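You operate a simulated robot arm through the tools that you are given. There is no shell and no other tool. Be economical: measure what you need, move in short steps, check, and stop when the job is done.

The job below is to be done with a simulated two-armed robot. You get a single attempt, and the scene is never put back.

TASK
Put the carton on the top of stand five away on the top shelf of the stock rack. Then take the red tube and put it on the edge of table five. Then turn the press five force dial to 50 tonnes. Then put one of the filters from the middle shelf of the oil rack on the top of table five. Then take the grease pump and put it on the top of stand five. Then fetch the card marked "B 329" and stand it on the top shelf of the cooling rack. Then set the hold switch to 20 hours. Then put the grey pot on the top shelf of the cooling rack away on the shelf under the short bench. Then take the small carton from the shelf under the long bench and leave it on the plate on the top of the long bench. Do these in the order given. Set down upright: carton, filter, card.

Only the result counts: the job must be done as asked and must still hold three seconds after the hand-in. Knocking over, shifting, dropping, spilling or breaking anything else fails it.

THE ROBOT
Two 7-joint arms with two-finger parallel grippers on one trunk, on a base that drives. Base frame: it is fixed to the floor where the robot stands at the start and does not move with it; the origin is under the middle of the robot, x ahead of it, y to its left, z up. Lengths are in mm, angles in rad, forces in N, time in s.
The left shoulder is at the start at [50, 177, 1029], the right one opposite. With the tool pointing down near the work surface each hand reaches from about 100 to 420 mm from the robot's upright axis, wherever it stands, measured 20 degrees to its own side. Places, roughly: carton [500, 0, 750]; edge of table five (22x62 cm) [1320, 280, 860]; filter [-750, 2000, 750]; grease pump [-750, 1750, 750]; grey pot (21x15x15 cm) [900, -3500, 1000]; hold switch [400, -3200, 1200]; plate (15x15x1 cm) [3200, -3600, 900]; press five force dial [2000, 2400, 1300]; red tube (3x2x3 cm) [1600, 1000, 900]; shelf under the short bench [7600, -4000, 300]; small carton [4250, -3500, 250]; top of stand five [700, -100, 700]; top of table five [1300, 700, 900]; top shelf of the cooling rack [1100, -3500, 1000]; top shelf of the stock rack [-900, 0, 1600]. Payload 3.43 kg a hand.
The TCP of each hand is the grasp point between the finger pads, 34 mm short of the fingertips. In the tool frame z runs along the fingers and y along their closing line. Largest opening 128 mm; finger width 24, thickness 12; the body of the gripper, 48 by 130 mm, starts 96 mm behind the TCP.
Orientation is that of the tool frame in the base frame, as a unit quaternion [x, y, z, w]. With the fingers straight down and closing along the base's y, the tool's x points along the base's -x, its y along +y and its z along -z.

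THE INTERFACE
- The arms move only by the tool apply_moves. It takes "left_targets", "right_targets" or both (then of equal length, played together; a hand with none holds still); each is one flat list of numbers, 7 for each row, row after row: the turn, a rotation vector about the base's x, y, z in units of 6 degrees (1.0 is 6 degrees), then the shift along the base's x, y, z in units of 30 mm (1.0 is 30 mm), then the opening, from 0 (shut) to 1 (fully open). In form: [wx, wy, wz, tx, ty, tz, jaw, wx, wy, wz, tx, ty, tz, jaw, ...]. A call has 1 to 20 rows; each row shifts and turns the commanded pose from where the row before left it. A call with a number of a shift or a turn outside -1 to 1 is refused whole. Each row takes 0.2 s and may step no farther than 50 mm and 0.15 rad from the row before; otherwise, or with a gripper value out of range, the whole call is refused. A pose out of reach is approached as far as the arm can. The call stops where the force on the tool passes 40 N (or 10 N more than at its start, if that is more) or the arm is blocked; 0.2 s more then pass. The fingers move at their own pace (about 108 mm/s each) and stop on an object; they squeeze with about 31 N. The grip force told is the motor's: it shows also when the fingers shut on nothing. Time passes only in rows, and 0.2 s behind the last, so rows that do not move let the fingers close. The reply holds the time, the measured pose of the TCP, the force on the tool along the base axes, the opening and the grip force, in the units named above and with some noise, with the torque about the TCP (base axes, N m) and any sound that the robot's microphone picked up.
- Cameras (640 x 400 px; columns grow to the right, rows downward): "scene" is now at [84.8, -74.2, 1168.1]; the picture's right is [-0.99, -0.17, 0.00], its down [-0.13, 0.76, -0.64] and it looks along [0.11, -0.63, -0.77] (base axes); focal length 214 px, centre (320, 200). "left" rides on the left gripper at [76, 11, -160] in its tool frame; the picture's right is [-0.15, 0.99, 0.00], its down [-0.88, -0.13, -0.46] and it looks along [-0.45, -0.07, 0.89] (tool axes); focal length 234 px, centre (320, 200). "right" rides on the right gripper at [76, -11, -160] in its tool frame; the picture's right is [0.15, 0.99, 0.00], its down [-0.88, 0.13, -0.46] and it looks along [-0.45, 0.07, 0.89] (tool axes); focal length 234 px, centre (320, 200). There is no depth. A picture from a camera that has moved, and an enlarged one, comes with that camera's place and axes in the base frame and with its lens.
- get_image(camera): a new picture of that camera. It takes no simulated time.
- raise_lower(by): slides the trunk up (or, below 0, down) by that many mm; the arms and the scene camera ride with it, the base frame stays. It gives what a move gives, with no picture.
- base_move(legs): drives the robot by 1 to 6 legs, each [ahead, turn to the left] in mm and rad, along the robot's own axes; the way and the turn of a leg run together, so that a leg with both is an arc; at most 1500 mm and 3.142 rad a leg. The arms and the cameras ride along, it lands a little off, and it stops where it bumps. It gives what a move gives.
- pan_tilt(pan, tilt): turns the head with the scene camera to pan (to the left, within 1.396 rad either way) and tilt (down, from -0.506 to 1.204), counted from straight ahead of the robot. It gives what a move gives.
- close_up(camera, box): a new picture of the part [left, top, right, bottom] of that camera's present view, enlarged. It takes no simulated time.
- sign_off(): hands the job in; it is judged then, once.

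Work in short steps. Places have to be worked out from the pictures, the camera data and where the tool is seen: move nearer, look again, correct. Check each grasp and each placing, and mend what went wrong. You have 483 turns and 230 pictures in all, those below and enlarged ones among them. Open the grippers and draw the arms clear of the work before you hand the job in, unless the task says otherwise; then end with one line.

The tools are called after "Request:" by a JSON object that holds its "name" and its "arguments". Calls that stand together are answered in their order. apply_moves: Moves the arms, as the interface text tells. Its arguments: {"type":"object","properties":{"left_targets":{"type":"array","items":{"type":"number"}},"right_targets":{"type":"array","items":{"type":"number"}}},"required":[]} The other tools are called the same way: raise_lower (by) slides the trunk up or down; base_move (legs) drives the base; pan_tilt (pan, tilt) turns the head that bears the scene camera; get_image (camera) takes a picture; close_up (camera, box) takes an enlarged picture of a part of a camera's view; sign_off () hands the job in.

At the start:

```text
time_s: 0.0
left_position: [372.3, -27.3, 999.7]
left_ee_rot: [-0.001, 1.0, 0.0, 0.0]
left_force: [-0.3, -0.2, -0.2]
left_moment: [-0.01, -0.03, -0.03]
left_opening: 128.0
left_grasp_force: 0.1
right_position: [307.4, -457.6, 1000.1]
right_ee_rot: [0.0, 1.0, 0.0, 0.0]
right_force: [-0.8, -0.4, -0.2]
right_moment: [-0.01, 0.0, -0.02]
right_opening: 128.0
right_grasp_force: 0.1
trunk travel left (down, up): [-200.0, 201.0]
robot x, y, heading: [-1.6, -1.3, -0.002]
head pan, tilt: [-1.4, 0.881]
```

scene: 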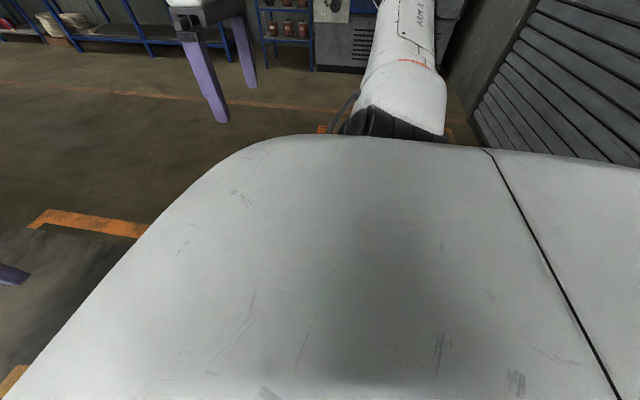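
right: 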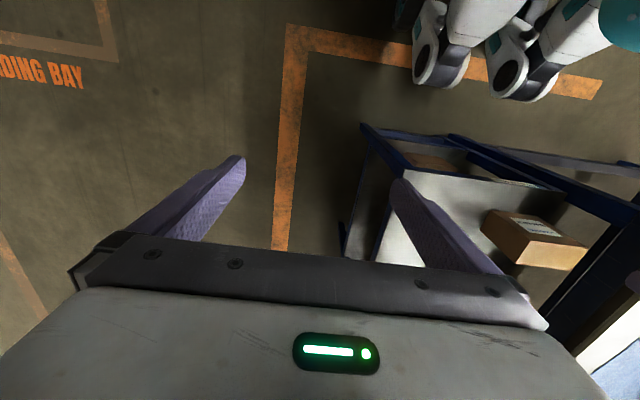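
left: 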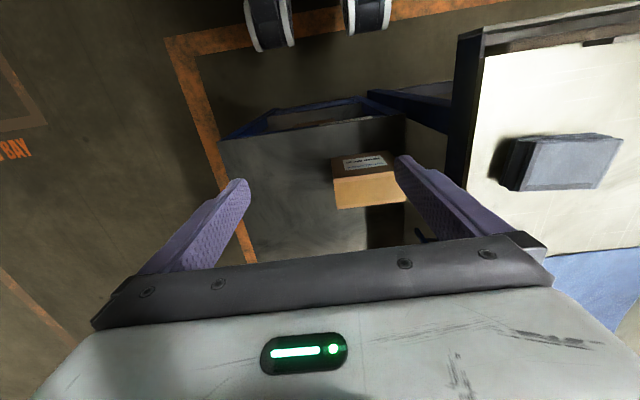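

The carton is visible ahead on a stand between the hands. I turn the head to face ahead and look.

Request:
{"name": "pan_tilt", "arguments": {"pan": 0, "tilt": 0.7}}

Request:
{"name": "get_image", "arguments": {"camera": "scene"}}

```text
time_s: 1.5
left_position: [372.2, -26.3, 999.9]
left_ee_rot: [0.0, 1.0, 0.001, 0.0]
left_force: [0.3, 0.7, 0.7]
left_moment: [0.0, 0.04, 0.01]
left_opening: 127.9
left_grasp_force: 0.0
right_position: [307.0, -459.0, 999.5]
right_ee_rot: [0.001, 1.0, 0.0, 0.0]
right_force: [0.2, 0.4, -0.1]
right_moment: [0.03, 0.05, -0.03]
right_opening: 128.0
right_grasp_force: 0.1
trunk travel left (down, up): [-200.0, 201.0]
robot x, y, heading: [-0.5, -2.7, -0.001]
head pan, tilt: [0.0, 0.7]
```

```text
226 pictures are left
camera scene: at [156.7, 1.2, 1182.7], right [0.0, -1.0, 0.0], down [-0.64, 0.0, -0.76], along [0.76, 0.0, -0.64], focal length 214 px, centre (320, 200)
```

scene: 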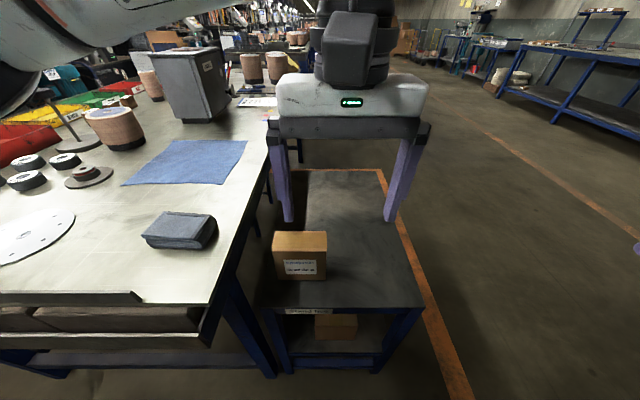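

The head camera sees the stand and carton. I zoom in on the carton and stand to measure them.

Request:
{"name": "close_up", "arguments": {"camera": "scene", "box": [240, 200, 440, 325]}}

Request:
{"name": "get_image", "arguments": {"camera": "left"}}

```text
3.20 times, centred on (340, 262) of scene
camera zoom: at [156.7, 1.2, 1182.7], right [0.0, -1.0, 0.0], down [-0.64, 0.0, -0.76], along [0.76, 0.0, -0.64], focal length 686 px, centre (256, 0)
```

zoom: 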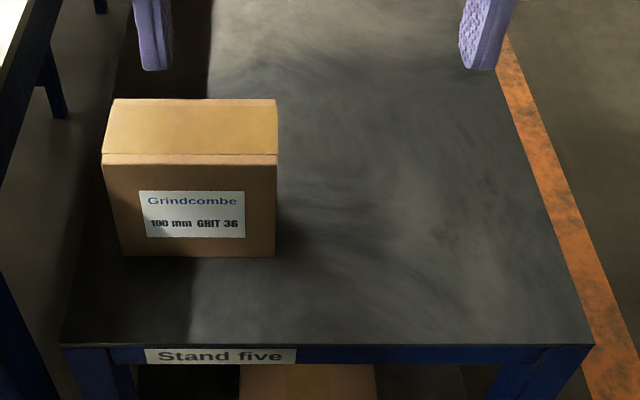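

```text
224 pictures are left
camera left: at [296.7, -16.9, 1159.3], right [0.15, 0.99, 0.0], down [0.88, -0.13, 0.46], along [0.45, -0.07, -0.89], focal length 234 px, centre (320, 200)
```

left: 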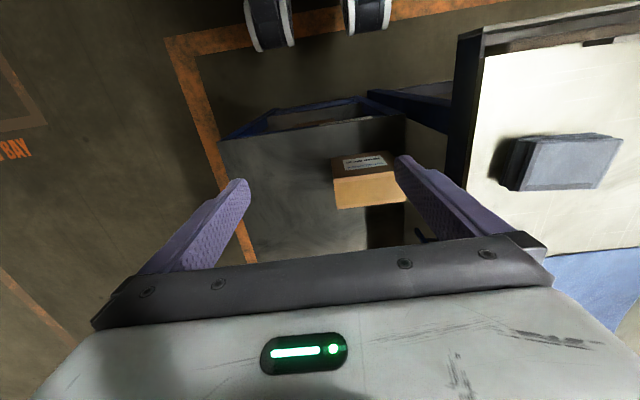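

The carton is about 120 wide (y), 57 deep (x) and 119 high, around [462, 45]. I drive 95 mm ahead to bring it within reach, then turn the left hand 90° so it closes along x, raising the arm a bit meanwhile.

Request:
{"name": "base_move", "arguments": {"legs": [[95, 0]]}}

Request:
{"name": "apply_moves", "arguments": {"left_targets": [0, 0, 1, 0, 0, 0, 1, 0, 0, 1, 0, 0, 0, 1, 0, 0, 1, 0, 0, 0, 1, 0, 0, 1, 0, 0, 0, 1, 0, 0, 1, 0, 0, 0, 1, 0, 0, 1, 0, 0, 0, 1, 0, 0, 1, 0, 0, 0, 1, 0, 0, 1, 0, 0, 0, 1, 0, 0, 1, 0, 0, 0, 1, 0, 0, 1, 0, 0, 0, 1, 0, 0, 1, 0, 0, 0, 1, 0, 0, 1, 0, 0, 0, 1, 0, 0, 1, 0, 0, 0, 1, 0, 0, 1, 0, 0, 0, 1, 0, 0, 1, 0, 0, 0, 1]}}

Request:
{"name": "get_image", "arguments": {"camera": "scene"}}

Request:
{"name": "get_image", "arguments": {"camera": "left"}}

```text
time_s: 2.6
left_position: [465.4, -27.0, 1000.0]
left_ee_rot: [0.0, 1.0, 0.0, 0.001]
left_force: [-0.3, -0.2, 0.3]
left_moment: [0.01, 0.01, 0.0]
left_opening: 128.0
left_grasp_force: 0.0
right_position: [401.5, -457.5, 998.9]
right_ee_rot: [0.0, 1.0, 0.0, 0.0]
right_force: [-0.2, -0.6, -0.6]
right_moment: [0.0, 0.03, 0.0]
right_opening: 128.1
right_grasp_force: 0.0
trunk travel left (down, up): [-200.0, 201.0]
robot x, y, heading: [92.7, 1.5, 0.001]
head pan, tilt: [0.0, 0.7]
```

```text
time_s: 5.8
left_position: [464.7, -28.2, 1000.3]
left_ee_rot: [0.707, -0.707, 0.0, 0.0]
left_force: [-0.3, -0.6, -0.7]
left_moment: [0.03, 0.01, -0.01]
left_opening: 128.0
left_grasp_force: 0.1
right_position: [400.1, -458.6, 1000.7]
right_ee_rot: [0.0, 1.0, 0.0, 0.0]
right_force: [-0.4, 0.3, 0.2]
right_moment: [0.03, -0.02, -0.03]
right_opening: 128.1
right_grasp_force: 0.0
trunk travel left (down, up): [-200.0, 201.0]
robot x, y, heading: [91.6, -0.9, 0.001]
head pan, tilt: [0.0, 0.7]
```

```text
223 pictures are left
camera scene: at [250.0, 1.1, 1182.7], right [0.0, -1.0, 0.0], down [-0.64, 0.0, -0.77], along [0.77, 0.0, -0.64], focal length 214 px, centre (320, 200)
```

scene: 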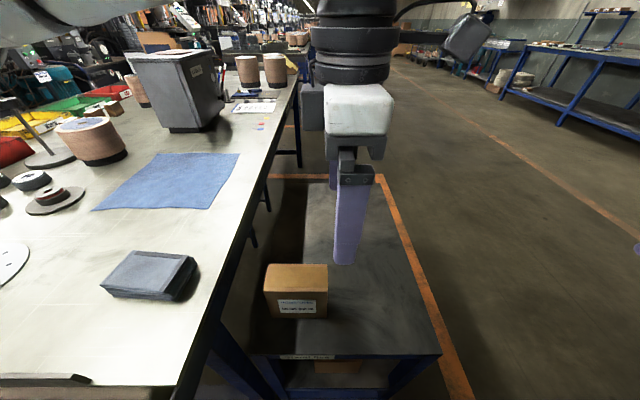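

```text
222 pictures are left
camera left: at [454.1, -104.6, 1159.7], right [-0.99, 0.14, 0.0], down [0.13, 0.88, 0.46], along [0.07, 0.45, -0.89], focal length 234 px, centre (320, 200)
```

left: 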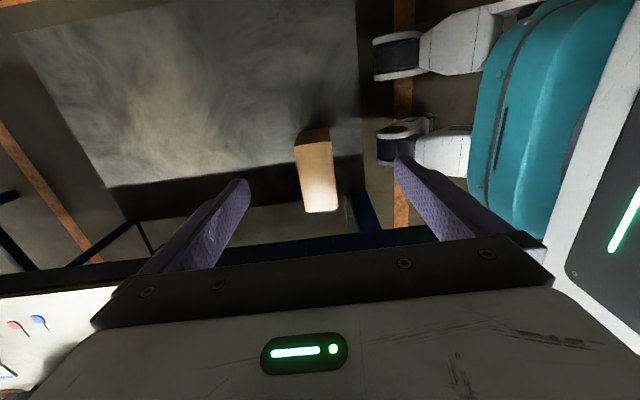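

The hand now closes along x. Carton centre is about [475, 41] with its top near 809. I move over it and go down to about z 860, then look.

Request:
{"name": "apply_moves", "arguments": {"left_targets": [0, 0, 0, 0.35, 0.8, 0, 1, 0, 0, 0, 0, 0.8, 0, 1, 0, 0, 0, 0, 0.7, -0.7, 1, 0, 0, 0, 0, 0, -1, 1, 0, 0, 0, 0, 0, -1, 1, 0, 0, 0, 0, 0, -1, 1, 0, 0, 0, 0, 0, -1, 1]}}

Request:
{"name": "get_image", "arguments": {"camera": "left"}}

Request:
{"name": "get_image", "arguments": {"camera": "scene"}}

```text
time_s: 7.5
left_position: [473.8, 40.9, 860.6]
left_ee_rot: [0.707, -0.707, -0.001, 0.0]
left_force: [0.2, -0.3, 0.0]
left_moment: [0.0, -0.01, 0.02]
left_opening: 128.2
left_grasp_force: 0.1
right_position: [401.4, -458.2, 999.3]
right_ee_rot: [0.0, 1.0, 0.001, 0.0]
right_force: [0.0, -0.3, 0.4]
right_moment: [0.01, 0.01, 0.02]
right_opening: 128.1
right_grasp_force: 0.0
trunk travel left (down, up): [-200.0, 201.0]
robot x, y, heading: [91.7, -2.1, 0.004]
head pan, tilt: [0.0, 0.7]
```

```text
221 pictures are left
camera left: at [463.4, -35.9, 1018.8], right [-0.99, 0.15, 0.0], down [0.13, 0.88, 0.46], along [0.07, 0.45, -0.89], focal length 234 px, centre (320, 200)
```

left: 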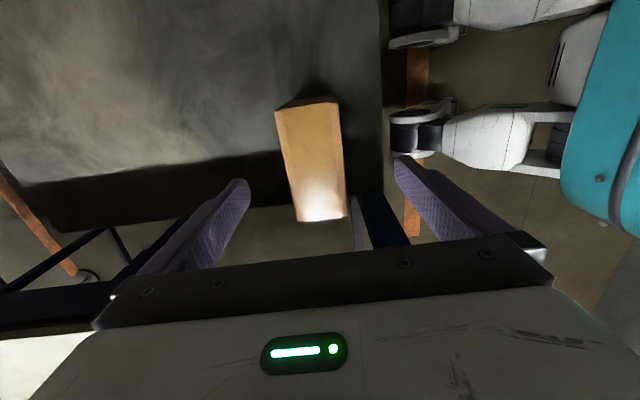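

```text
220 pictures are left
camera scene: at [250.2, 1.1, 1182.7], right [0.0, -1.0, 0.0], down [-0.64, 0.0, -0.76], along [0.76, 0.0, -0.64], focal length 214 px, centre (320, 200)
```

scene: 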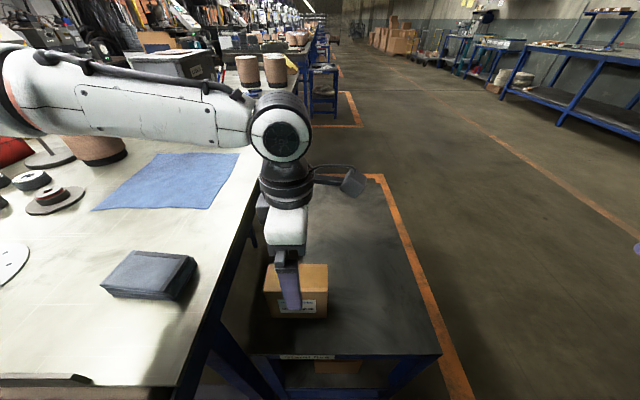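

The carton is centred between the fingers. I descend about 95 mm and close.

Request:
{"name": "apply_moves", "arguments": {"left_targets": [0, 0, 0, 0.15, -0.1, -0.8, 1, 0, 0, 0, 0, 0, -0.8, 1, 0, 0, 0, 0, 0, -0.8, 1, 0, 0, 0, 0, 0, -0.8, 1, 0, 0, 0, 0, 0, 0, 0, 0, 0, 0, 0, 0, 0, 0, 0, 0, 0, 0, 0, 0, 0, 0, 0, 0, 0, 0, 0, 0]}}

Request:
{"name": "get_image", "arguments": {"camera": "left"}}

```text
time_s: 9.2
left_position: [479.7, 39.2, 763.9]
left_ee_rot: [-0.707, 0.707, 0.0, 0.0]
left_force: [-0.5, 1.0, -0.1]
left_moment: [-0.21, -0.12, -0.13]
left_opening: 61.9
left_grasp_force: 30.9
right_position: [400.7, -458.2, 1000.2]
right_ee_rot: [0.0, 1.0, 0.0, 0.0]
right_force: [0.5, -0.2, 0.8]
right_moment: [-0.01, -0.04, -0.01]
right_opening: 127.9
right_grasp_force: 0.2
trunk travel left (down, up): [-200.0, 201.0]
robot x, y, heading: [97.5, 0.5, -0.0]
head pan, tilt: [0.0, 0.7]
```

```text
219 pictures are left
camera left: at [469.6, -38.3, 922.7], right [-0.99, 0.15, 0.0], down [0.13, 0.88, 0.46], along [0.07, 0.45, -0.89], focal length 234 px, centre (320, 200)
```

left: 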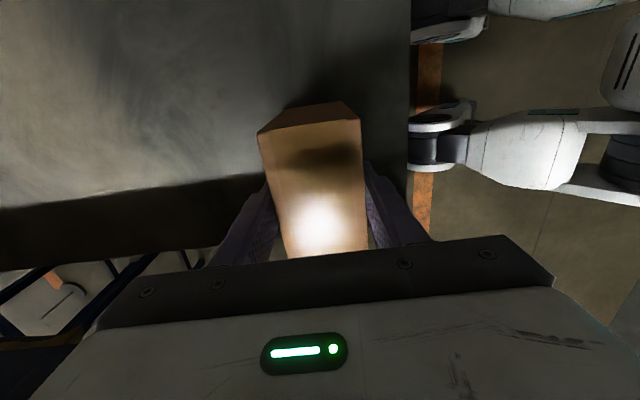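

Gripped at 62 mm. I lift, move to the stand's middle while turning back 90°, so the narrow side faces the robot.

Request:
{"name": "apply_moves", "arguments": {"left_targets": [0, 0, 0, 0, 0, 1, 0, 0, 0, 0, 0, 0, 1, 0, 0, 0, -1, 0, -0.3, 0, 0, 0, 0, -1, 0, -0.3, 0, 0, 0, 0, -1, 0, -0.3, 0, 0, 0, 0, -1, 0, -0.3, 0, 0, 0, 0, -1, 0, -0.3, 0, 0, 0, 0, -1, 0, -0.3, 0, 0, 0, 0, -1, 0, -0.3, 0, 0, 0, 0, -1, 0, -0.3, 0, 0, 0, 0, -1, 0, -0.3, 0, 0, 0, 0, -1, 0, -0.3, 0, 0, 0, 0, -1, 0, -0.3, 0, 0, 0, 0, -1, 0, -0.3, 0, 0, 0, 0, -1, 0, 0, 0, 0, 0, 0, -1, 0, 0, 0, 0, 0, 0, -1, 0, 0, 0, 0]}}

Request:
{"name": "get_image", "arguments": {"camera": "scene"}}

```text
time_s: 12.8
left_position: [482.8, -70.2, 821.4]
left_ee_rot: [0.001, 1.0, 0.0, 0.0]
left_force: [-0.2, 0.4, -8.7]
left_moment: [0.04, 0.07, -0.01]
left_opening: 62.1
left_grasp_force: 31.3
right_position: [400.4, -459.2, 999.4]
right_ee_rot: [0.0, 1.0, 0.0, 0.0]
right_force: [0.0, -0.7, -0.4]
right_moment: [-0.01, -0.02, 0.01]
right_opening: 128.1
right_grasp_force: 0.0
trunk travel left (down, up): [-200.0, 201.0]
robot x, y, heading: [92.6, 1.0, -0.003]
head pan, tilt: [0.0, 0.7]
```

```text
218 pictures are left
camera scene: at [250.7, 1.0, 1182.6], right [0.0, -1.0, 0.0], down [-0.64, 0.0, -0.76], along [0.76, 0.0, -0.64], focal length 214 px, centre (320, 200)
```

scene: 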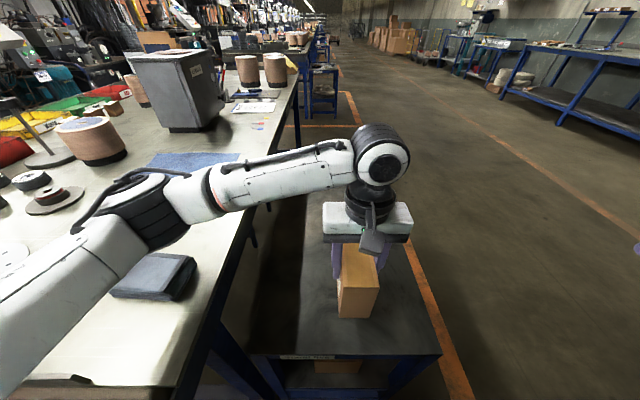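

Holding 8.7 N. I set it down, open, and go up 150 mm.

Request:
{"name": "apply_moves", "arguments": {"left_targets": [0, 0, 0, 0, 0, -0.7, 0, 0, 0, 0, 0, 0, -0.7, 0, 0, 0, 0, 0, 0, -0.4, 0, 0, 0, 0, 0, 0, -0.08, 0, 0, 0, 0, 0, 0, 0, 0, 0, 0, 0, 0, 0, 0, 1, 0, 0, 0, 0, 0, 0, 1, 0, 0, 0, 0, 0, 0.8, 1, 0, 0, 0, 0, 0, 0.8, 1, 0, 0, 0, 0, 0, 1, 1, 0, 0, 0, 0, 0, 1, 1, 0, 0, 0, 0, 0, 1, 1, 0, 0, 0, 0, 0, 1, 1, 0, 0, 0, 0, 0, 1, 1, 0, 0, 0, 0, 0, 1, 1]}}

Request:
{"name": "get_image", "arguments": {"camera": "scene"}}

Request:
{"name": "get_image", "arguments": {"camera": "left"}}

```text
time_s: 16.1
left_position: [478.3, -69.3, 996.5]
left_ee_rot: [0.0, 1.0, 0.001, 0.0]
left_force: [-0.6, 0.3, 0.4]
left_moment: [0.01, 0.02, 0.01]
left_opening: 128.1
left_grasp_force: 0.0
right_position: [400.3, -458.1, 1000.4]
right_ee_rot: [0.0, 1.0, -0.001, 0.0]
right_force: [-1.2, -0.3, -0.4]
right_moment: [0.02, -0.01, 0.0]
right_opening: 128.1
right_grasp_force: 0.0
trunk travel left (down, up): [-200.0, 201.0]
robot x, y, heading: [91.9, -4.8, 0.004]
head pan, tilt: [0.0, 0.7]
```

```text
217 pictures are left
camera scene: at [250.0, 1.1, 1182.7], right [0.0, -1.0, 0.0], down [-0.64, 0.0, -0.77], along [0.77, 0.0, -0.64], focal length 214 px, centre (320, 200)
```

scene: 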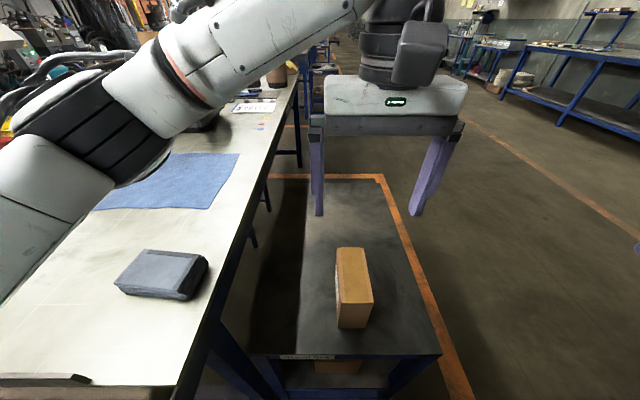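

```text
216 pictures are left
camera left: at [404.9, -59.1, 1155.7], right [0.15, 0.99, 0.0], down [0.88, -0.13, 0.46], along [0.45, -0.07, -0.89], focal length 234 px, centre (320, 200)
```

left: 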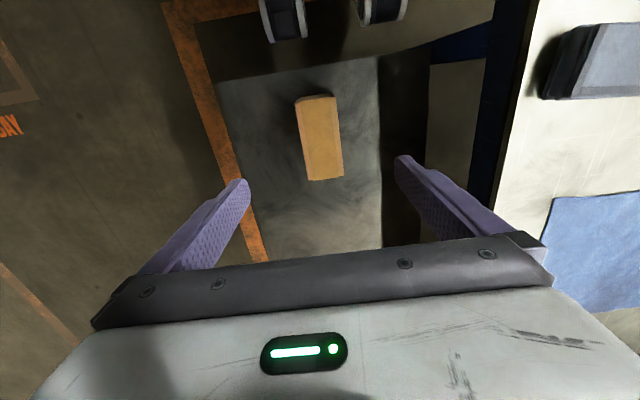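

The carton stands upright, its narrow side facing me. I back up 250 mm and test turning the hand 180° so its camera ends on top when the hand points ahead.

Request:
{"name": "base_move", "arguments": {"legs": [[-250, 0]]}}

Request:
{"name": "apply_moves", "arguments": {"left_targets": [0, 0, 1, 0, 0, 0, 1, 0, 0, 1, 0, 0, 0, 1, 0, 0, 1, 0, 0, 0, 1, 0, 0, 1, 0, 0, 0, 1, 0, 0, 1, 0, 0, 0, 1, 0, 0, 1, 0, 0, 0, 1, 0, 0, 1, 0, 0, 0, 1, 0, 0, 1, 0, 0, 0, 1, 0, 0, 1, 0, 0, 0, 1, 0, 0, 1, 0, 0, 0, 1, 0, 0, 1, 0, 0, 0, 1, 0, 0, 1, 0, 0, 0, 1, 0, 0, 1, 0, 0, 0, 1, 0, 0, 1, 0, 0, 0, 1, 0, 0, 1, 0, 0, 0, 1]}}

Request:
{"name": "apply_moves", "arguments": {"left_targets": [0, 0, 1, 0, 0, 0, 1, 0, 0, 1, 0, 0, 0, 1, 0, 0, 1, 0, 0, 0, 1, 0, 0, 1, 0, 0, 0, 1, 0, 0, 1, 0, 0, 0, 1, 0, 0, 1, 0, 0, 0, 1, 0, 0, 1, 0, 0, 0, 1, 0, 0, 1, 0, 0, 0, 1, 0, 0, 1, 0, 0, 0, 1, 0, 0, 1, 0, 0, 0, 1, 0, 0, 1, 0, 0, 0, 1, 0, 0, 1, 0, 0, 0, 1, 0, 0, 1, 0, 0, 0, 1, 0, 0, 1, 0, 0, 0, 1, 0, 0, 1, 0, 0, 0, 1]}}

```text
time_s: 17.9
left_position: [232.5, -69.7, 997.4]
left_ee_rot: [0.001, 1.0, -0.001, 0.0]
left_force: [-0.8, -0.5, 1.5]
left_moment: [0.0, 0.01, -0.01]
left_opening: 127.8
left_grasp_force: 0.1
right_position: [150.9, -458.8, 1001.1]
right_ee_rot: [0.001, 1.0, 0.001, 0.001]
right_force: [-0.1, -0.4, -0.8]
right_moment: [0.02, 0.04, 0.02]
right_opening: 128.0
right_grasp_force: 0.1
trunk travel left (down, up): [-200.0, 201.0]
robot x, y, heading: [-153.1, 2.7, -0.004]
head pan, tilt: [0.0, 0.7]
```

```text
time_s: 21.1
left_position: [230.9, -69.7, 995.8]
left_ee_rot: [0.708, -0.706, 0.001, 0.0]
left_force: [-0.4, -1.1, 0.3]
left_moment: [0.03, -0.03, -0.02]
left_opening: 128.1
left_grasp_force: 0.0
right_position: [150.7, -457.0, 999.9]
right_ee_rot: [0.001, 1.0, 0.0, 0.001]
right_force: [-1.0, -0.3, 0.2]
right_moment: [0.01, 0.0, -0.03]
right_opening: 128.5
right_grasp_force: 0.1
trunk travel left (down, up): [-200.0, 201.0]
robot x, y, heading: [-152.5, 2.2, -0.002]
head pan, tilt: [0.0, 0.7]
```

```text
time_s: 24.3
left_position: [396.9, 37.5, 1024.6]
left_ee_rot: [0.951, -0.308, -0.006, 0.002]
left_force: [1.2, 0.4, -0.4]
left_moment: [-0.01, 0.01, 0.0]
left_opening: 127.9
left_grasp_force: 0.1
left hand out of reach, approached as far as the arm can: row 5, 6, 7, 8, 9, 10, 11, 12, 13, 14, 15
right_position: [150.9, -458.9, 1000.2]
right_ee_rot: [0.001, 1.0, 0.0, 0.0]
right_force: [-0.3, -0.1, -0.1]
right_moment: [0.02, 0.01, 0.0]
right_opening: 128.0
right_grasp_force: 0.0
trunk travel left (down, up): [-200.0, 201.0]
robot x, y, heading: [-155.5, -0.3, -0.002]
head pan, tilt: [0.0, 0.7]
```

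The +180° turn hits a limit at about +140°. I turn it the other way instead.

Request:
{"name": "apply_moves", "arguments": {"left_targets": [0, 0, -1, 0, 0, 0, 1, 0, 0, -1, 0, 0, 0, 1, 0, 0, -1, 0, 0, 0, 1, 0, 0, -1, 0, 0, 0, 1, 0, 0, -1, 0, 0, 0, 1, 0, 0, -1, 0, 0, 0, 1, 0, 0, -1, 0, 0, 0, 1, 0, 0, -1, 0, 0, 0, 1, 0, 0, -1, 0, 0, 0, 1, 0, 0, -1, 0, 0, 0, 1, 0, 0, -1, 0, 0, 0, 1, 0, 0, -1, 0, 0, 0, 1, 0, 0, -1, 0, 0, 0, 1, 0, 0, -1, 0, 0, 0, 1, 0, 0, -1, 0, 0, 0, 1, 0, 0, -1, 0, 0, 0, 1, 0, 0, -1, 0, 0, 0, 1, 0, 0, -1, 0, 0, 0, 1, 0, 0, -1, 0, 0, 0, 1, 0, 0, -1, 0, 0, 0, 1]}}

Request:
{"name": "apply_moves", "arguments": {"left_targets": [0, 0, -1, 0, 0, 0, 1, 0, 0, -1, 0, 0, 0, 1, 0, 0, -1, 0, 0, 0, 1, 0, 0, -1, 0, 0, 0, 1, 0, 0, -1, 0, 0, 0, 1, 0, 0, -1, 0, 0, 0, 1, 0, 0, -1, 0, 0, 0, 1, 0, 0, -1, 0, 0, 0, 1, 0, 0, -1, 0, 0, 0, 1, 0, 0, -1, 0, 0, 0, 1, 0, 0, -1, 0, 0, 0, 1, 0, 0, -1, 0, 0, 0, 1, 0, 0, -1, 0, 0, 0, 1, 0, 0, -1, 0, 0, 0, 1, 0, 0, -1, 0, 0, 0, 1, 0, 0, -1, 0, 0, 0, 1, 0, 0, -1, 0, 0, 0, 1, 0, 0, -1, 0, 0, 0, 1, 0, 0, -1, 0, 0, 0, 1, 0, 0, -1, 0, 0, 0, 1]}}

```text
time_s: 28.5
left_position: [397.9, 37.7, 1023.9]
left_ee_rot: [-0.208, 0.978, 0.005, 0.004]
left_force: [0.4, -0.4, 0.4]
left_moment: [-0.02, -0.01, 0.01]
left_opening: 128.0
left_grasp_force: 0.1
right_position: [151.7, -457.5, 1001.2]
right_ee_rot: [0.001, 1.0, 0.0, 0.0]
right_force: [0.2, -0.6, 0.0]
right_moment: [0.01, 0.02, 0.02]
right_opening: 127.9
right_grasp_force: 0.1
trunk travel left (down, up): [-200.0, 201.0]
robot x, y, heading: [-154.3, 1.7, 0.002]
head pan, tilt: [0.0, 0.7]
```

```text
time_s: 32.7
left_position: [397.3, 38.2, 1025.1]
left_ee_rot: [0.743, 0.669, -0.001, 0.005]
left_force: [0.2, 0.9, 0.2]
left_moment: [-0.01, 0.0, 0.01]
left_opening: 128.1
left_grasp_force: 0.1
right_position: [151.0, -457.5, 1000.1]
right_ee_rot: [0.001, 1.0, 0.0, 0.0]
right_force: [-0.6, 0.3, -0.2]
right_moment: [0.02, 0.01, 0.01]
right_opening: 128.0
right_grasp_force: 0.1
trunk travel left (down, up): [-200.0, 201.0]
robot x, y, heading: [-154.8, 0.8, -0.005]
head pan, tilt: [0.0, 0.7]
```

Now at −96°. Continuing another 84°.

Request:
{"name": "apply_moves", "arguments": {"left_targets": [0, 0, -1, 0, 0, 0, 1, 0, 0, -1, 0, 0, 0, 1, 0, 0, -1, 0, 0, 0, 1, 0, 0, -1, 0, 0, 0, 1, 0, 0, -1, 0, 0, 0, 1, 0, 0, -1, 0, 0, 0, 1, 0, 0, -1, 0, 0, 0, 1, 0, 0, -1, 0, 0, 0, 1, 0, 0, -1, 0, 0, 0, 1, 0, 0, -1, 0, 0, 0, 1, 0, 0, -1, 0, 0, 0, 1, 0, 0, -1, 0, 0, 0, 1, 0, 0, -1, 0, 0, 0, 1, 0, 0, -1, 0, 0, 0, 1]}}

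Request:
{"name": "get_image", "arguments": {"camera": "scene"}}

```text
time_s: 35.7
left_position: [398.0, 36.8, 1024.6]
left_ee_rot: [1.0, -0.001, -0.004, 0.003]
left_force: [0.2, 0.5, 0.5]
left_moment: [-0.01, -0.03, -0.02]
left_opening: 128.2
left_grasp_force: 0.1
right_position: [151.8, -458.4, 999.6]
right_ee_rot: [0.002, 1.0, 0.0, 0.0]
right_force: [0.7, -0.6, 0.4]
right_moment: [-0.01, 0.0, 0.0]
right_opening: 128.0
right_grasp_force: 0.2
trunk travel left (down, up): [-200.0, 201.0]
robot x, y, heading: [-155.7, -1.0, -0.002]
head pan, tilt: [0.0, 0.7]
```

```text
215 pictures are left
camera scene: at [1.8, 1.3, 1182.7], right [0.0, -1.0, 0.0], down [-0.64, 0.0, -0.76], along [0.76, 0.0, -0.64], focal length 214 px, centre (320, 200)
```

scene: 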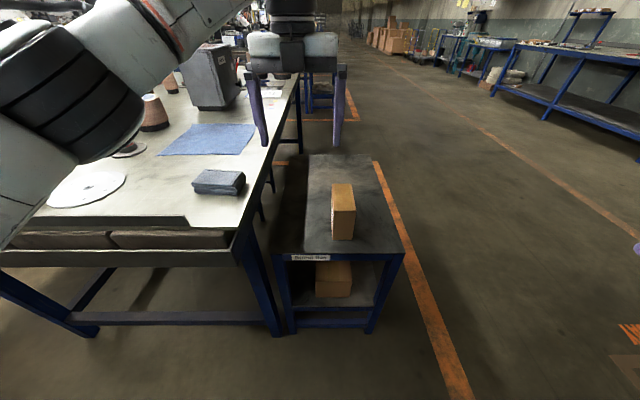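

The flip works. Now I pitch the fingers to point ahead while sliding to y −70.

Request:
{"name": "apply_moves", "arguments": {"left_targets": [0, -1, 0, -0.1, -0.24, 0, 1, 0, -1, 0, -0.1, -0.24, 0, 1, 0, -1, 0, -0.1, -0.24, 0, 1, 0, -1, 0, -0.1, -0.24, 0, 1, 0, -1, 0, -0.1, -0.24, 0, 1, 0, -1, 0, -0.1, -0.24, 0, 1, 0, -1, 0, -0.1, -0.24, 0, 1, 0, -1, 0, -0.1, -0.24, 0, 1, 0, -1, 0, -0.1, -0.24, 0, 1, 0, -1, 0, -0.1, -0.24, 0, 1, 0, -1, 0, -0.1, -0.24, 0, 1, 0, -1, 0, -0.1, -0.24, 0, 1, 0, -1, 0, -0.1, -0.24, 0, 1, 0, -1, 0, -0.1, -0.24, 0, 1, 0, -1, 0, -0.1, -0.24, 0, 1]}}

Request:
{"name": "get_image", "arguments": {"camera": "scene"}}

Request:
{"name": "get_image", "arguments": {"camera": "left"}}

```text
time_s: 38.9
left_position: [352.6, -70.1, 1026.3]
left_ee_rot: [0.709, -0.002, 0.705, 0.003]
left_force: [0.0, -0.9, 0.0]
left_moment: [0.0, -0.05, 0.03]
left_opening: 127.8
left_grasp_force: 0.1
right_position: [150.4, -457.9, 999.4]
right_ee_rot: [0.0, 1.0, 0.0, -0.001]
right_force: [0.0, 0.4, -1.2]
right_moment: [0.04, -0.03, 0.03]
right_opening: 128.0
right_grasp_force: 0.0
trunk travel left (down, up): [-200.0, 201.0]
robot x, y, heading: [-154.3, -2.3, -0.004]
head pan, tilt: [0.0, 0.7]
```

```text
214 pictures are left
camera scene: at [1.8, 1.2, 1182.7], right [0.0, -1.0, 0.0], down [-0.64, 0.0, -0.76], along [0.76, 0.0, -0.64], focal length 214 px, centre (320, 200)
```

scene: 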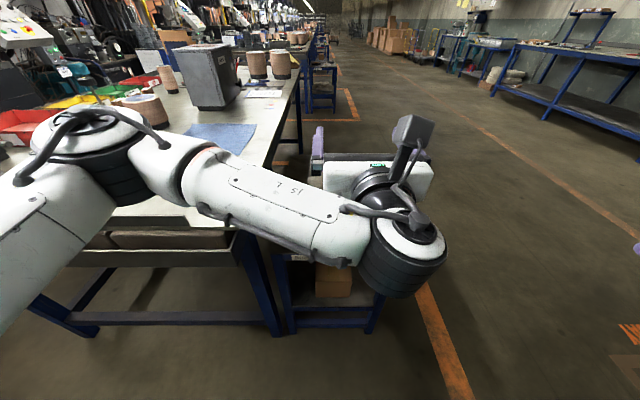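

```text
213 pictures are left
camera left: at [193.4, -81.5, 1101.4], right [-0.01, -0.99, -0.14], down [-0.46, 0.13, -0.88], along [0.89, 0.06, -0.46], focal length 234 px, centre (320, 200)
```

left: 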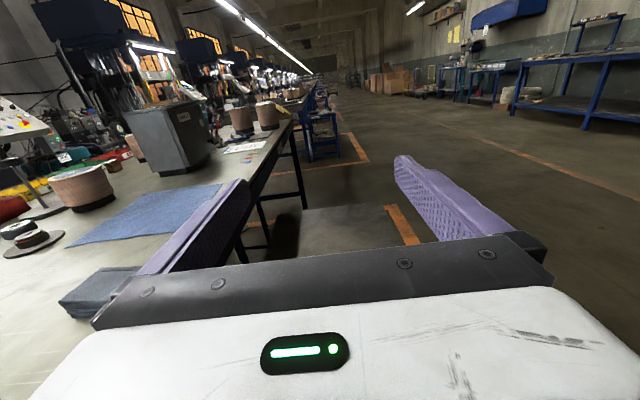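

Camera now on top. I lower the trunk 200 mm, keeping the arm shape, then look.

Request:
{"name": "raise_lower", "arguments": {"by": -199}}

Request:
{"name": "get_image", "arguments": {"camera": "left"}}

Request:
{"name": "get_image", "arguments": {"camera": "scene"}}

```text
time_s: 41.0
left_position: [351.9, -69.6, 826.0]
left_ee_rot: [0.71, -0.001, 0.704, 0.003]
left_force: [0.6, 0.6, 0.2]
left_moment: [0.0, -0.02, -0.03]
left_opening: 127.8
left_grasp_force: 0.1
right_position: [151.1, -457.8, 802.3]
right_ee_rot: [0.001, 1.0, 0.0, 0.0]
right_force: [0.2, -0.4, -0.3]
right_moment: [0.01, -0.01, 0.0]
right_opening: 128.1
right_grasp_force: 0.1
trunk travel left (down, up): [-1.0, 400.0]
robot x, y, heading: [-155.7, 3.7, -0.001]
head pan, tilt: [0.0, 0.7]
```

```text
212 pictures are left
camera left: at [193.6, -81.3, 902.7], right [-0.01, -0.99, -0.14], down [-0.46, 0.13, -0.88], along [0.89, 0.06, -0.46], focal length 234 px, centre (320, 200)
```

left: 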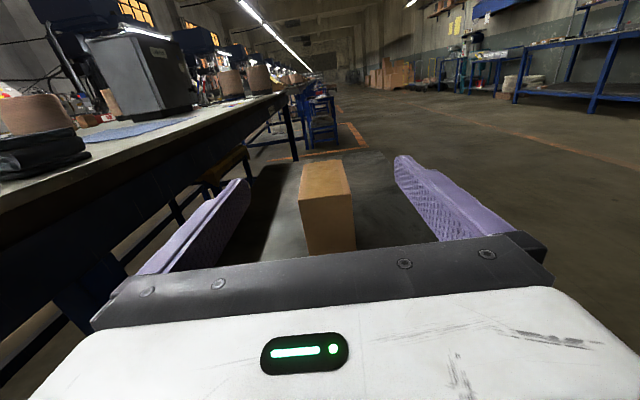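

```text
211 pictures are left
camera scene: at [1.7, 1.3, 983.8], right [0.0, -1.0, 0.0], down [-0.64, 0.0, -0.77], along [0.77, 0.0, -0.64], focal length 214 px, centre (320, 200)
```

scene: 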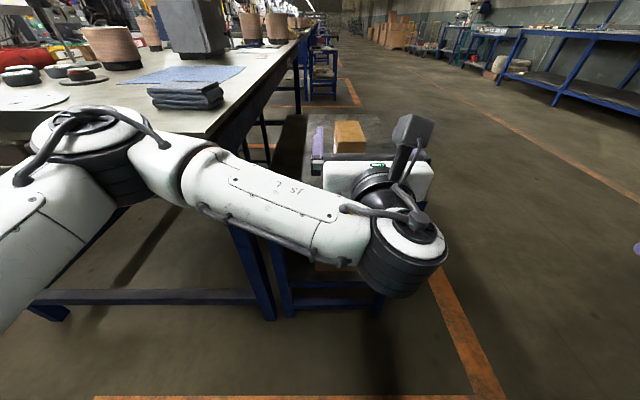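

The carton lies centred between the fingers. I lower 69 mm, move 115 mm ahead and close.

Request:
{"name": "apply_moves", "arguments": {"left_targets": [0, 0, 0, 0, 0, -0.8, 1, 0, 0, 0, 0, 0, -0.8, 1, 0, 0, 0, 0, 0, -0.6, 1, 0, 0, 0, 0.8, 0, 0, 1, 0, 0, 0, 0.8, 0, 0, 1, 0, 0, 0, 0.8, 0, 0, 1, 0, 0, 0, 0.8, 0, 0, 1, 0, 0, 0, 0.7, 0, 0, 1, 0, 0, 0, 0, 0, 0, 0, 0, 0, 0, 0, 0, 0, 0, 0, 0, 0, 0, 0, 0, 0, 0, 0, 0, 0, 0, 0, 0]}}

Request:
{"name": "get_image", "arguments": {"camera": "left"}}

```text
time_s: 43.6
left_position: [470.9, -70.4, 760.3]
left_ee_rot: [0.71, -0.002, 0.705, 0.003]
left_force: [3.1, 2.5, 2.1]
left_moment: [0.11, 0.32, -0.06]
left_opening: 61.8
left_grasp_force: 31.3
right_position: [150.6, -458.1, 801.6]
right_ee_rot: [0.001, 1.0, 0.0, 0.0]
right_force: [0.3, -0.2, 0.5]
right_moment: [-0.01, 0.01, -0.01]
right_opening: 128.1
right_grasp_force: 0.1
trunk travel left (down, up): [-1.0, 400.0]
robot x, y, heading: [-153.2, 1.5, -0.002]
head pan, tilt: [0.0, 0.7]
```

```text
210 pictures are left
camera left: at [311.2, -81.3, 836.9], right [-0.01, -0.99, -0.14], down [-0.46, 0.13, -0.88], along [0.89, 0.06, -0.46], focal length 234 px, centre (320, 200)
```

left: 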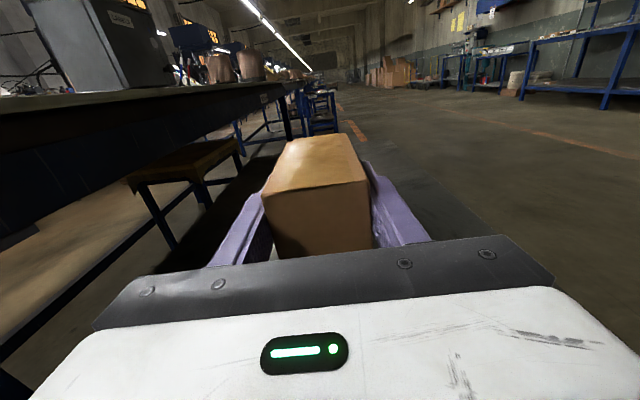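

Gripped. I lift with the trunk, then back off clear of the stand.

Request:
{"name": "raise_lower", "arguments": {"by": 100}}

Request:
{"name": "base_move", "arguments": {"legs": [[-250, 0]]}}

Request:
{"name": "raise_lower", "arguments": {"by": 299}}

Request:
{"name": "pan_tilt", "arguments": {"pan": -1.39, "tilt": 0.1}}

Request:
{"name": "get_image", "arguments": {"camera": "scene"}}

```text
time_s: 45.0
left_position: [469.6, -71.7, 858.9]
left_ee_rot: [0.711, -0.002, 0.703, 0.003]
left_force: [-0.1, -0.1, -9.7]
left_moment: [0.0, 0.17, 0.04]
left_opening: 61.8
left_grasp_force: 31.4
right_position: [152.3, -458.6, 900.8]
right_ee_rot: [0.001, 1.0, 0.0, -0.001]
right_force: [-0.4, 0.3, 0.3]
right_moment: [0.01, -0.01, -0.01]
right_opening: 128.0
right_grasp_force: 0.0
trunk travel left (down, up): [-101.0, 300.0]
robot x, y, heading: [-155.0, 1.5, 0.002]
head pan, tilt: [0.0, 0.7]
```

```text
time_s: 46.8
left_position: [219.6, -70.4, 858.8]
left_ee_rot: [0.71, -0.002, 0.704, 0.003]
left_force: [0.2, -0.4, -9.4]
left_moment: [0.0, 0.18, -0.02]
left_opening: 61.9
left_grasp_force: 30.8
right_position: [-98.1, -456.6, 901.5]
right_ee_rot: [0.0, 1.0, 0.0, -0.001]
right_force: [0.3, -0.8, 0.8]
right_moment: [0.03, 0.01, -0.03]
right_opening: 128.0
right_grasp_force: 0.0
trunk travel left (down, up): [-101.0, 300.0]
robot x, y, heading: [-404.8, -2.0, -0.003]
head pan, tilt: [0.0, 0.7]
```

```text
time_s: 49.8
left_position: [220.3, -69.8, 1157.4]
left_ee_rot: [0.711, -0.002, 0.704, 0.003]
left_force: [0.7, 0.3, -9.9]
left_moment: [0.01, 0.19, 0.0]
left_opening: 61.8
left_grasp_force: 31.2
right_position: [-96.8, -457.0, 1199.2]
right_ee_rot: [0.001, 1.0, 0.0, 0.0]
right_force: [-0.4, -0.3, -0.5]
right_moment: [0.01, -0.02, -0.04]
right_opening: 128.0
right_grasp_force: 0.0
trunk travel left (down, up): [-400.0, 1.0]
robot x, y, heading: [-404.1, 1.7, 0.002]
head pan, tilt: [0.0, 0.7]
```

```text
time_s: 51.3
left_position: [219.4, -68.6, 1157.7]
left_ee_rot: [0.711, -0.002, 0.703, 0.002]
left_force: [-0.1, -0.3, -9.0]
left_moment: [0.0, 0.18, -0.01]
left_opening: 61.9
left_grasp_force: 30.4
right_position: [-96.5, -457.0, 1200.0]
right_ee_rot: [0.0, 1.0, 0.0, -0.001]
right_force: [-0.5, -0.8, 1.0]
right_moment: [-0.01, -0.01, -0.02]
right_opening: 128.2
right_grasp_force: 0.2
trunk travel left (down, up): [-400.0, 1.0]
robot x, y, heading: [-404.5, 0.9, 0.002]
head pan, tilt: [-1.389, 0.099]
```

```text
209 pictures are left
camera scene: at [-315.6, -88.7, 1437.3], right [-0.98, -0.18, 0.0], down [-0.02, 0.1, -0.99], along [0.18, -0.98, -0.1], focal length 214 px, centre (320, 200)
```

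scene: 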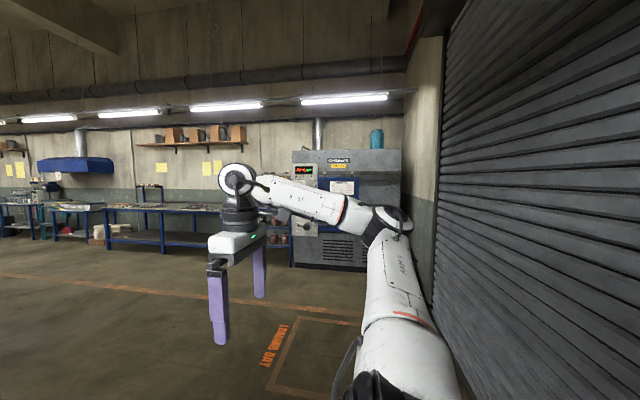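

I drive ahead to have turning room, then turn right a quarter and look toward the stock rack.

Request:
{"name": "base_move", "arguments": {"legs": [[400, 0], [0, -1.571]]}}

Request:
{"name": "get_image", "arguments": {"camera": "scene"}}

```text
time_s: 57.7
left_position: [-101.2, -621.4, 1157.7]
left_ee_rot: [-0.49, 0.514, -0.485, -0.51]
left_force: [0.4, 0.6, -9.7]
left_moment: [0.2, -0.05, 0.02]
left_opening: 62.4
left_grasp_force: 30.7
right_position: [-477.0, -288.5, 1198.9]
right_ee_rot: [0.721, 0.692, 0.001, 0.0]
right_force: [0.9, 0.1, -0.3]
right_moment: [0.0, 0.0, 0.03]
right_opening: 128.0
right_grasp_force: 0.1
trunk travel left (down, up): [-400.0, 1.0]
robot x, y, heading: [-6.4, -0.0, -1.616]
head pan, tilt: [-1.389, 0.099]
```

```text
208 pictures are left
camera scene: at [-98.2, -82.3, 1437.4], right [-0.14, 0.99, 0.0], down [0.1, 0.01, -0.99], along [-0.99, -0.14, -0.1], focal length 214 px, centre (320, 200)
```

scene: 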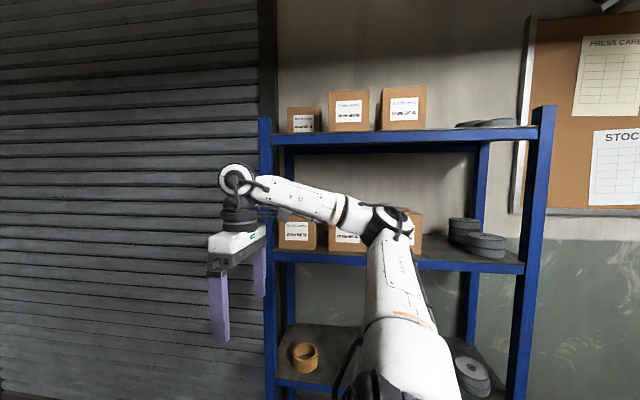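

The rack's top shelf has a gap between the third carton and the flat discs. Before turning further, I raise the hand in free space to shelf height.

Request:
{"name": "apply_moves", "arguments": {"left_targets": [0, 0, 0, 0, 0, 1, 0, 0, 0, 0, 0, 0, 1, 0, 0, 0, 0, 0, 0, 1, 0, 0, 0, 0, 0, 0, 1, 0, 0, 0, 0, 0, 0, 1, 0, 0, 0, 0, 0, 0, 1, 0, 0, 0, 0, 0, 0, 1, 0, 0, 0, 0, 0, 0, 1, 0, 0, 0, 0, 0, 0, 1, 0, 0, 0, 0, 0, 0, 1, 0, 0, 0, 0, 0, 0, 1, 0, 0, 0, 0, 0, 0, 1, 0, 0, 0, 0, 0, 0, 1, 0, 0, 0, 0, 0, 0, 1, 0, 0, 0, 0, 0, 0, 1, 0, 0, 0, 0, 0, 0, 1, 0, 0, 0, 0, 0, 0, 1, 0, 0, 0, 0, 0, 0, 1, 0]}}

```text
time_s: 61.2
left_position: [-6.5, -708.1, 1556.5]
left_ee_rot: [0.577, -0.502, 0.449, 0.462]
left_force: [-1.0, 0.7, -9.8]
left_moment: [0.18, -0.02, 0.07]
left_opening: 61.7
left_grasp_force: 31.2
left hand out of reach, approached as far as the arm can: row 16, 17
right_position: [-477.0, -287.7, 1199.4]
right_ee_rot: [0.721, 0.693, -0.001, 0.0]
right_force: [0.1, 1.2, -0.5]
right_moment: [-0.03, -0.04, 0.0]
right_opening: 128.0
right_grasp_force: 0.1
trunk travel left (down, up): [-400.0, 1.0]
robot x, y, heading: [-5.3, -1.1, -1.612]
head pan, tilt: [-1.389, 0.099]
stopped in row 17 (left hand): the arm was blocked; the commanded pose is now the measured one
```

The arm hit a limit near z 1600 with the hand in front of the robot's middle. I straighten the hand and shift it toward the left shoulder and a little closer, then try rising.

Request:
{"name": "apply_moves", "arguments": {"left_targets": [-0.3, -0.15, -0.15, 0.8, 0.6, -0.5, 0, -0.3, -0.15, -0.15, 0.8, 0.6, -0.5, 0, -0.3, -0.15, -0.15, 0.8, 0.6, 0, 0, -0.3, -0.15, -0.15, 0.8, 0.6, 0, 0, -0.3, -0.1, -0.15, 0.8, 0.5, 0, 0, -0.2, -0.1, -0.15, 0.8, 0.5, 0, 0]}}

Request:
{"name": "apply_moves", "arguments": {"left_targets": [0, 0, 0, 0, 0, 0.8, 0, 0, 0, 0, 0, 0, 0.8, 0, 0, 0, 0, 0, 0, 0.8, 0, 0, 0, 0, 0, 0, 0.8, 0, 0, 0, 0, 0, 0, 0.8, 0, 0, 0, 0, 0, 0, 0.8, 0, 0, 0, 0, 0, 0, 0.8, 0]}}

Request:
{"name": "pan_tilt", "arguments": {"pan": 0, "tilt": -0.3}}

Request:
{"name": "get_image", "arguments": {"camera": "scene"}}

```text
time_s: 62.6
left_position: [137.0, -604.5, 1526.4]
left_ee_rot: [0.487, -0.506, 0.494, 0.513]
left_force: [-0.7, 0.7, -9.2]
left_moment: [0.22, -0.01, -0.01]
left_opening: 62.1
left_grasp_force: 31.3
right_position: [-473.8, -289.1, 1200.8]
right_ee_rot: [0.722, 0.692, 0.0, 0.0]
right_force: [-0.4, 0.6, 0.8]
right_moment: [-0.01, 0.02, -0.01]
right_opening: 128.2
right_grasp_force: 0.1
trunk travel left (down, up): [-400.0, 1.0]
robot x, y, heading: [-7.3, -1.6, -1.614]
head pan, tilt: [-1.389, 0.099]
```

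```text
time_s: 64.2
left_position: [135.2, -605.1, 1695.8]
left_ee_rot: [0.487, -0.506, 0.495, 0.512]
left_force: [-0.3, -0.2, -9.2]
left_moment: [0.21, 0.01, 0.01]
left_opening: 61.7
left_grasp_force: 30.8
right_position: [-475.7, -289.9, 1198.4]
right_ee_rot: [0.721, 0.693, 0.001, -0.001]
right_force: [-0.2, -0.6, 0.1]
right_moment: [0.0, -0.01, -0.04]
right_opening: 127.9
right_grasp_force: 0.0
trunk travel left (down, up): [-400.0, 1.0]
robot x, y, heading: [-6.9, 0.1, -1.612]
head pan, tilt: [-1.389, 0.099]
```

```text
time_s: 65.7
left_position: [135.4, -605.5, 1695.0]
left_ee_rot: [0.487, -0.506, 0.495, 0.513]
left_force: [0.1, 1.1, -10.1]
left_moment: [0.21, -0.01, 0.04]
left_opening: 61.9
left_grasp_force: 30.5
right_position: [-475.9, -288.4, 1199.0]
right_ee_rot: [0.721, 0.693, 0.0, -0.001]
right_force: [-0.8, 0.5, -0.4]
right_moment: [-0.02, -0.02, -0.02]
right_opening: 127.9
right_grasp_force: 0.1
trunk travel left (down, up): [-400.0, 1.0]
robot x, y, heading: [-4.8, -0.1, -1.611]
head pan, tilt: [0.0, -0.3]
```

```text
207 pictures are left
camera scene: at [-9.5, -148.5, 1471.9], right [-1.0, 0.04, 0.0], down [-0.01, -0.29, -0.96], along [-0.04, -0.95, 0.29], focal length 214 px, centre (320, 200)
```

scene: 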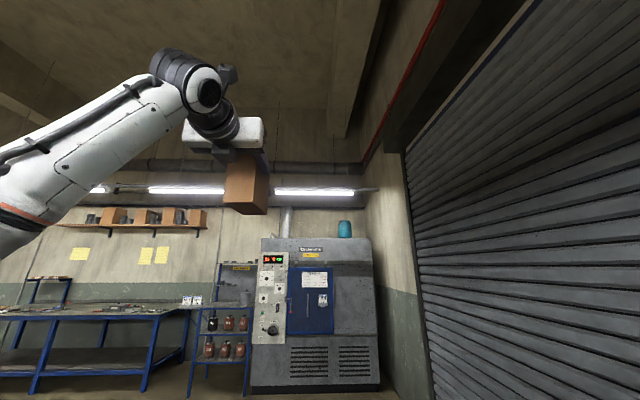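

Shelf height is reachable. I turn to face the rack and look.

Request:
{"name": "base_move", "arguments": {"legs": [[0, -1.5]]}}

Request:
{"name": "get_image", "arguments": {"camera": "scene"}}

Request:
{"name": "get_image", "arguments": {"camera": "left"}}

```text
time_s: 69.7
left_position: [-595.1, -200.0, 1694.2]
left_ee_rot: [0.022, -0.701, 0.023, 0.712]
left_force: [0.4, -0.4, -8.9]
left_moment: [0.03, -0.26, 0.0]
left_opening: 61.8
left_grasp_force: 31.5
right_position: [-339.6, 438.2, 1198.7]
right_ee_rot: [1.0, 0.029, 0.001, 0.0]
right_force: [0.1, -0.6, 0.3]
right_moment: [-0.01, -0.01, -0.02]
right_opening: 127.9
right_grasp_force: 0.1
trunk travel left (down, up): [-400.0, 1.0]
robot x, y, heading: [-9.1, -1.6, -3.087]
head pan, tilt: [0.0, -0.3]
```

```text
206 pictures are left
camera scene: at [-153.0, -7.7, 1471.9], right [-0.06, 1.0, 0.0], down [-0.29, -0.02, -0.96], along [-0.95, -0.06, 0.29], focal length 214 px, centre (320, 200)
```

scene: 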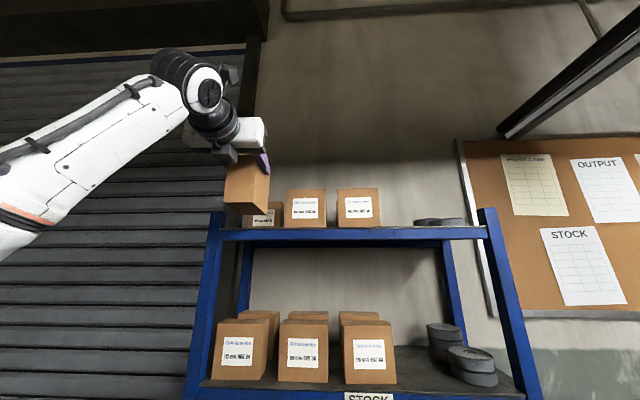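

```text
205 pictures are left
camera left: at [-434.0, -179.6, 1768.5], right [-0.06, 0.99, -0.15], down [0.45, -0.1, -0.89], along [-0.89, -0.12, -0.44], focal length 234 px, centre (320, 200)
```

left: 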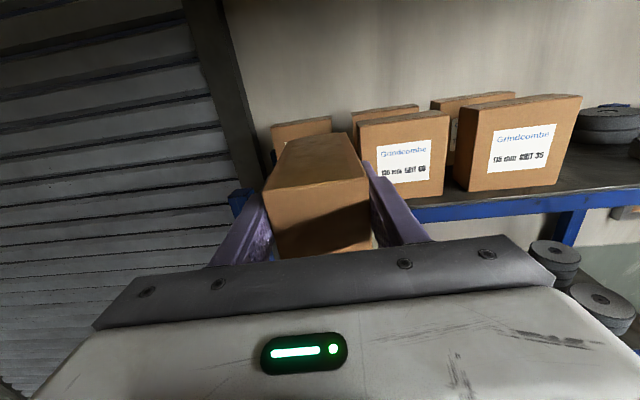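

The shelf top is about z 1573 with front edge near x −774; the free slot is around y 225, right of the third carton. I turn right toward +y to travel sideways, and look before driving.

Request:
{"name": "base_move", "arguments": {"legs": [[0, -1.57]]}}

Request:
{"name": "pan_tilt", "arguments": {"pan": 0, "tilt": 0.4}}

Request:
{"name": "get_image", "arguments": {"camera": "scene"}}

```text
time_s: 74.0
left_position: [-201.6, 590.8, 1694.8]
left_ee_rot: [-0.483, -0.511, -0.488, 0.517]
left_force: [0.7, -1.2, -9.6]
left_moment: [-0.25, 0.0, 0.01]
left_opening: 62.0
left_grasp_force: 30.8
right_position: [435.8, 330.8, 1200.1]
right_ee_rot: [0.726, -0.688, 0.001, 0.0]
right_force: [0.0, 0.0, 1.1]
right_moment: [0.01, 0.03, 0.02]
right_opening: 128.0
right_grasp_force: 0.1
trunk travel left (down, up): [-400.0, 1.0]
robot x, y, heading: [-5.0, 0.9, 1.629]
head pan, tilt: [0.0, -0.3]
```

```text
time_s: 75.0
left_position: [-202.0, 589.9, 1694.3]
left_ee_rot: [-0.483, -0.511, -0.488, 0.517]
left_force: [-0.1, 0.2, -9.3]
left_moment: [-0.26, 0.0, 0.02]
left_opening: 62.1
left_grasp_force: 31.5
right_position: [435.9, 331.1, 1201.0]
right_ee_rot: [0.726, -0.688, 0.001, -0.001]
right_force: [0.3, 0.2, 0.8]
right_moment: [-0.03, -0.02, 0.03]
right_opening: 128.1
right_grasp_force: 0.0
trunk travel left (down, up): [-400.0, 1.0]
robot x, y, heading: [-1.7, -1.5, 1.626]
head pan, tilt: [0.0, 0.4]
```

```text
204 pictures are left
camera scene: at [-12.4, 164.5, 1409.5], right [1.0, 0.05, 0.0], down [0.02, -0.39, -0.92], along [-0.05, 0.92, -0.39], focal length 214 px, centre (320, 200)
```

scene: 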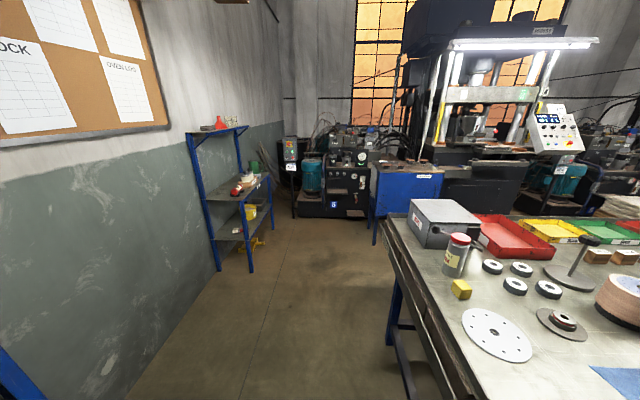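

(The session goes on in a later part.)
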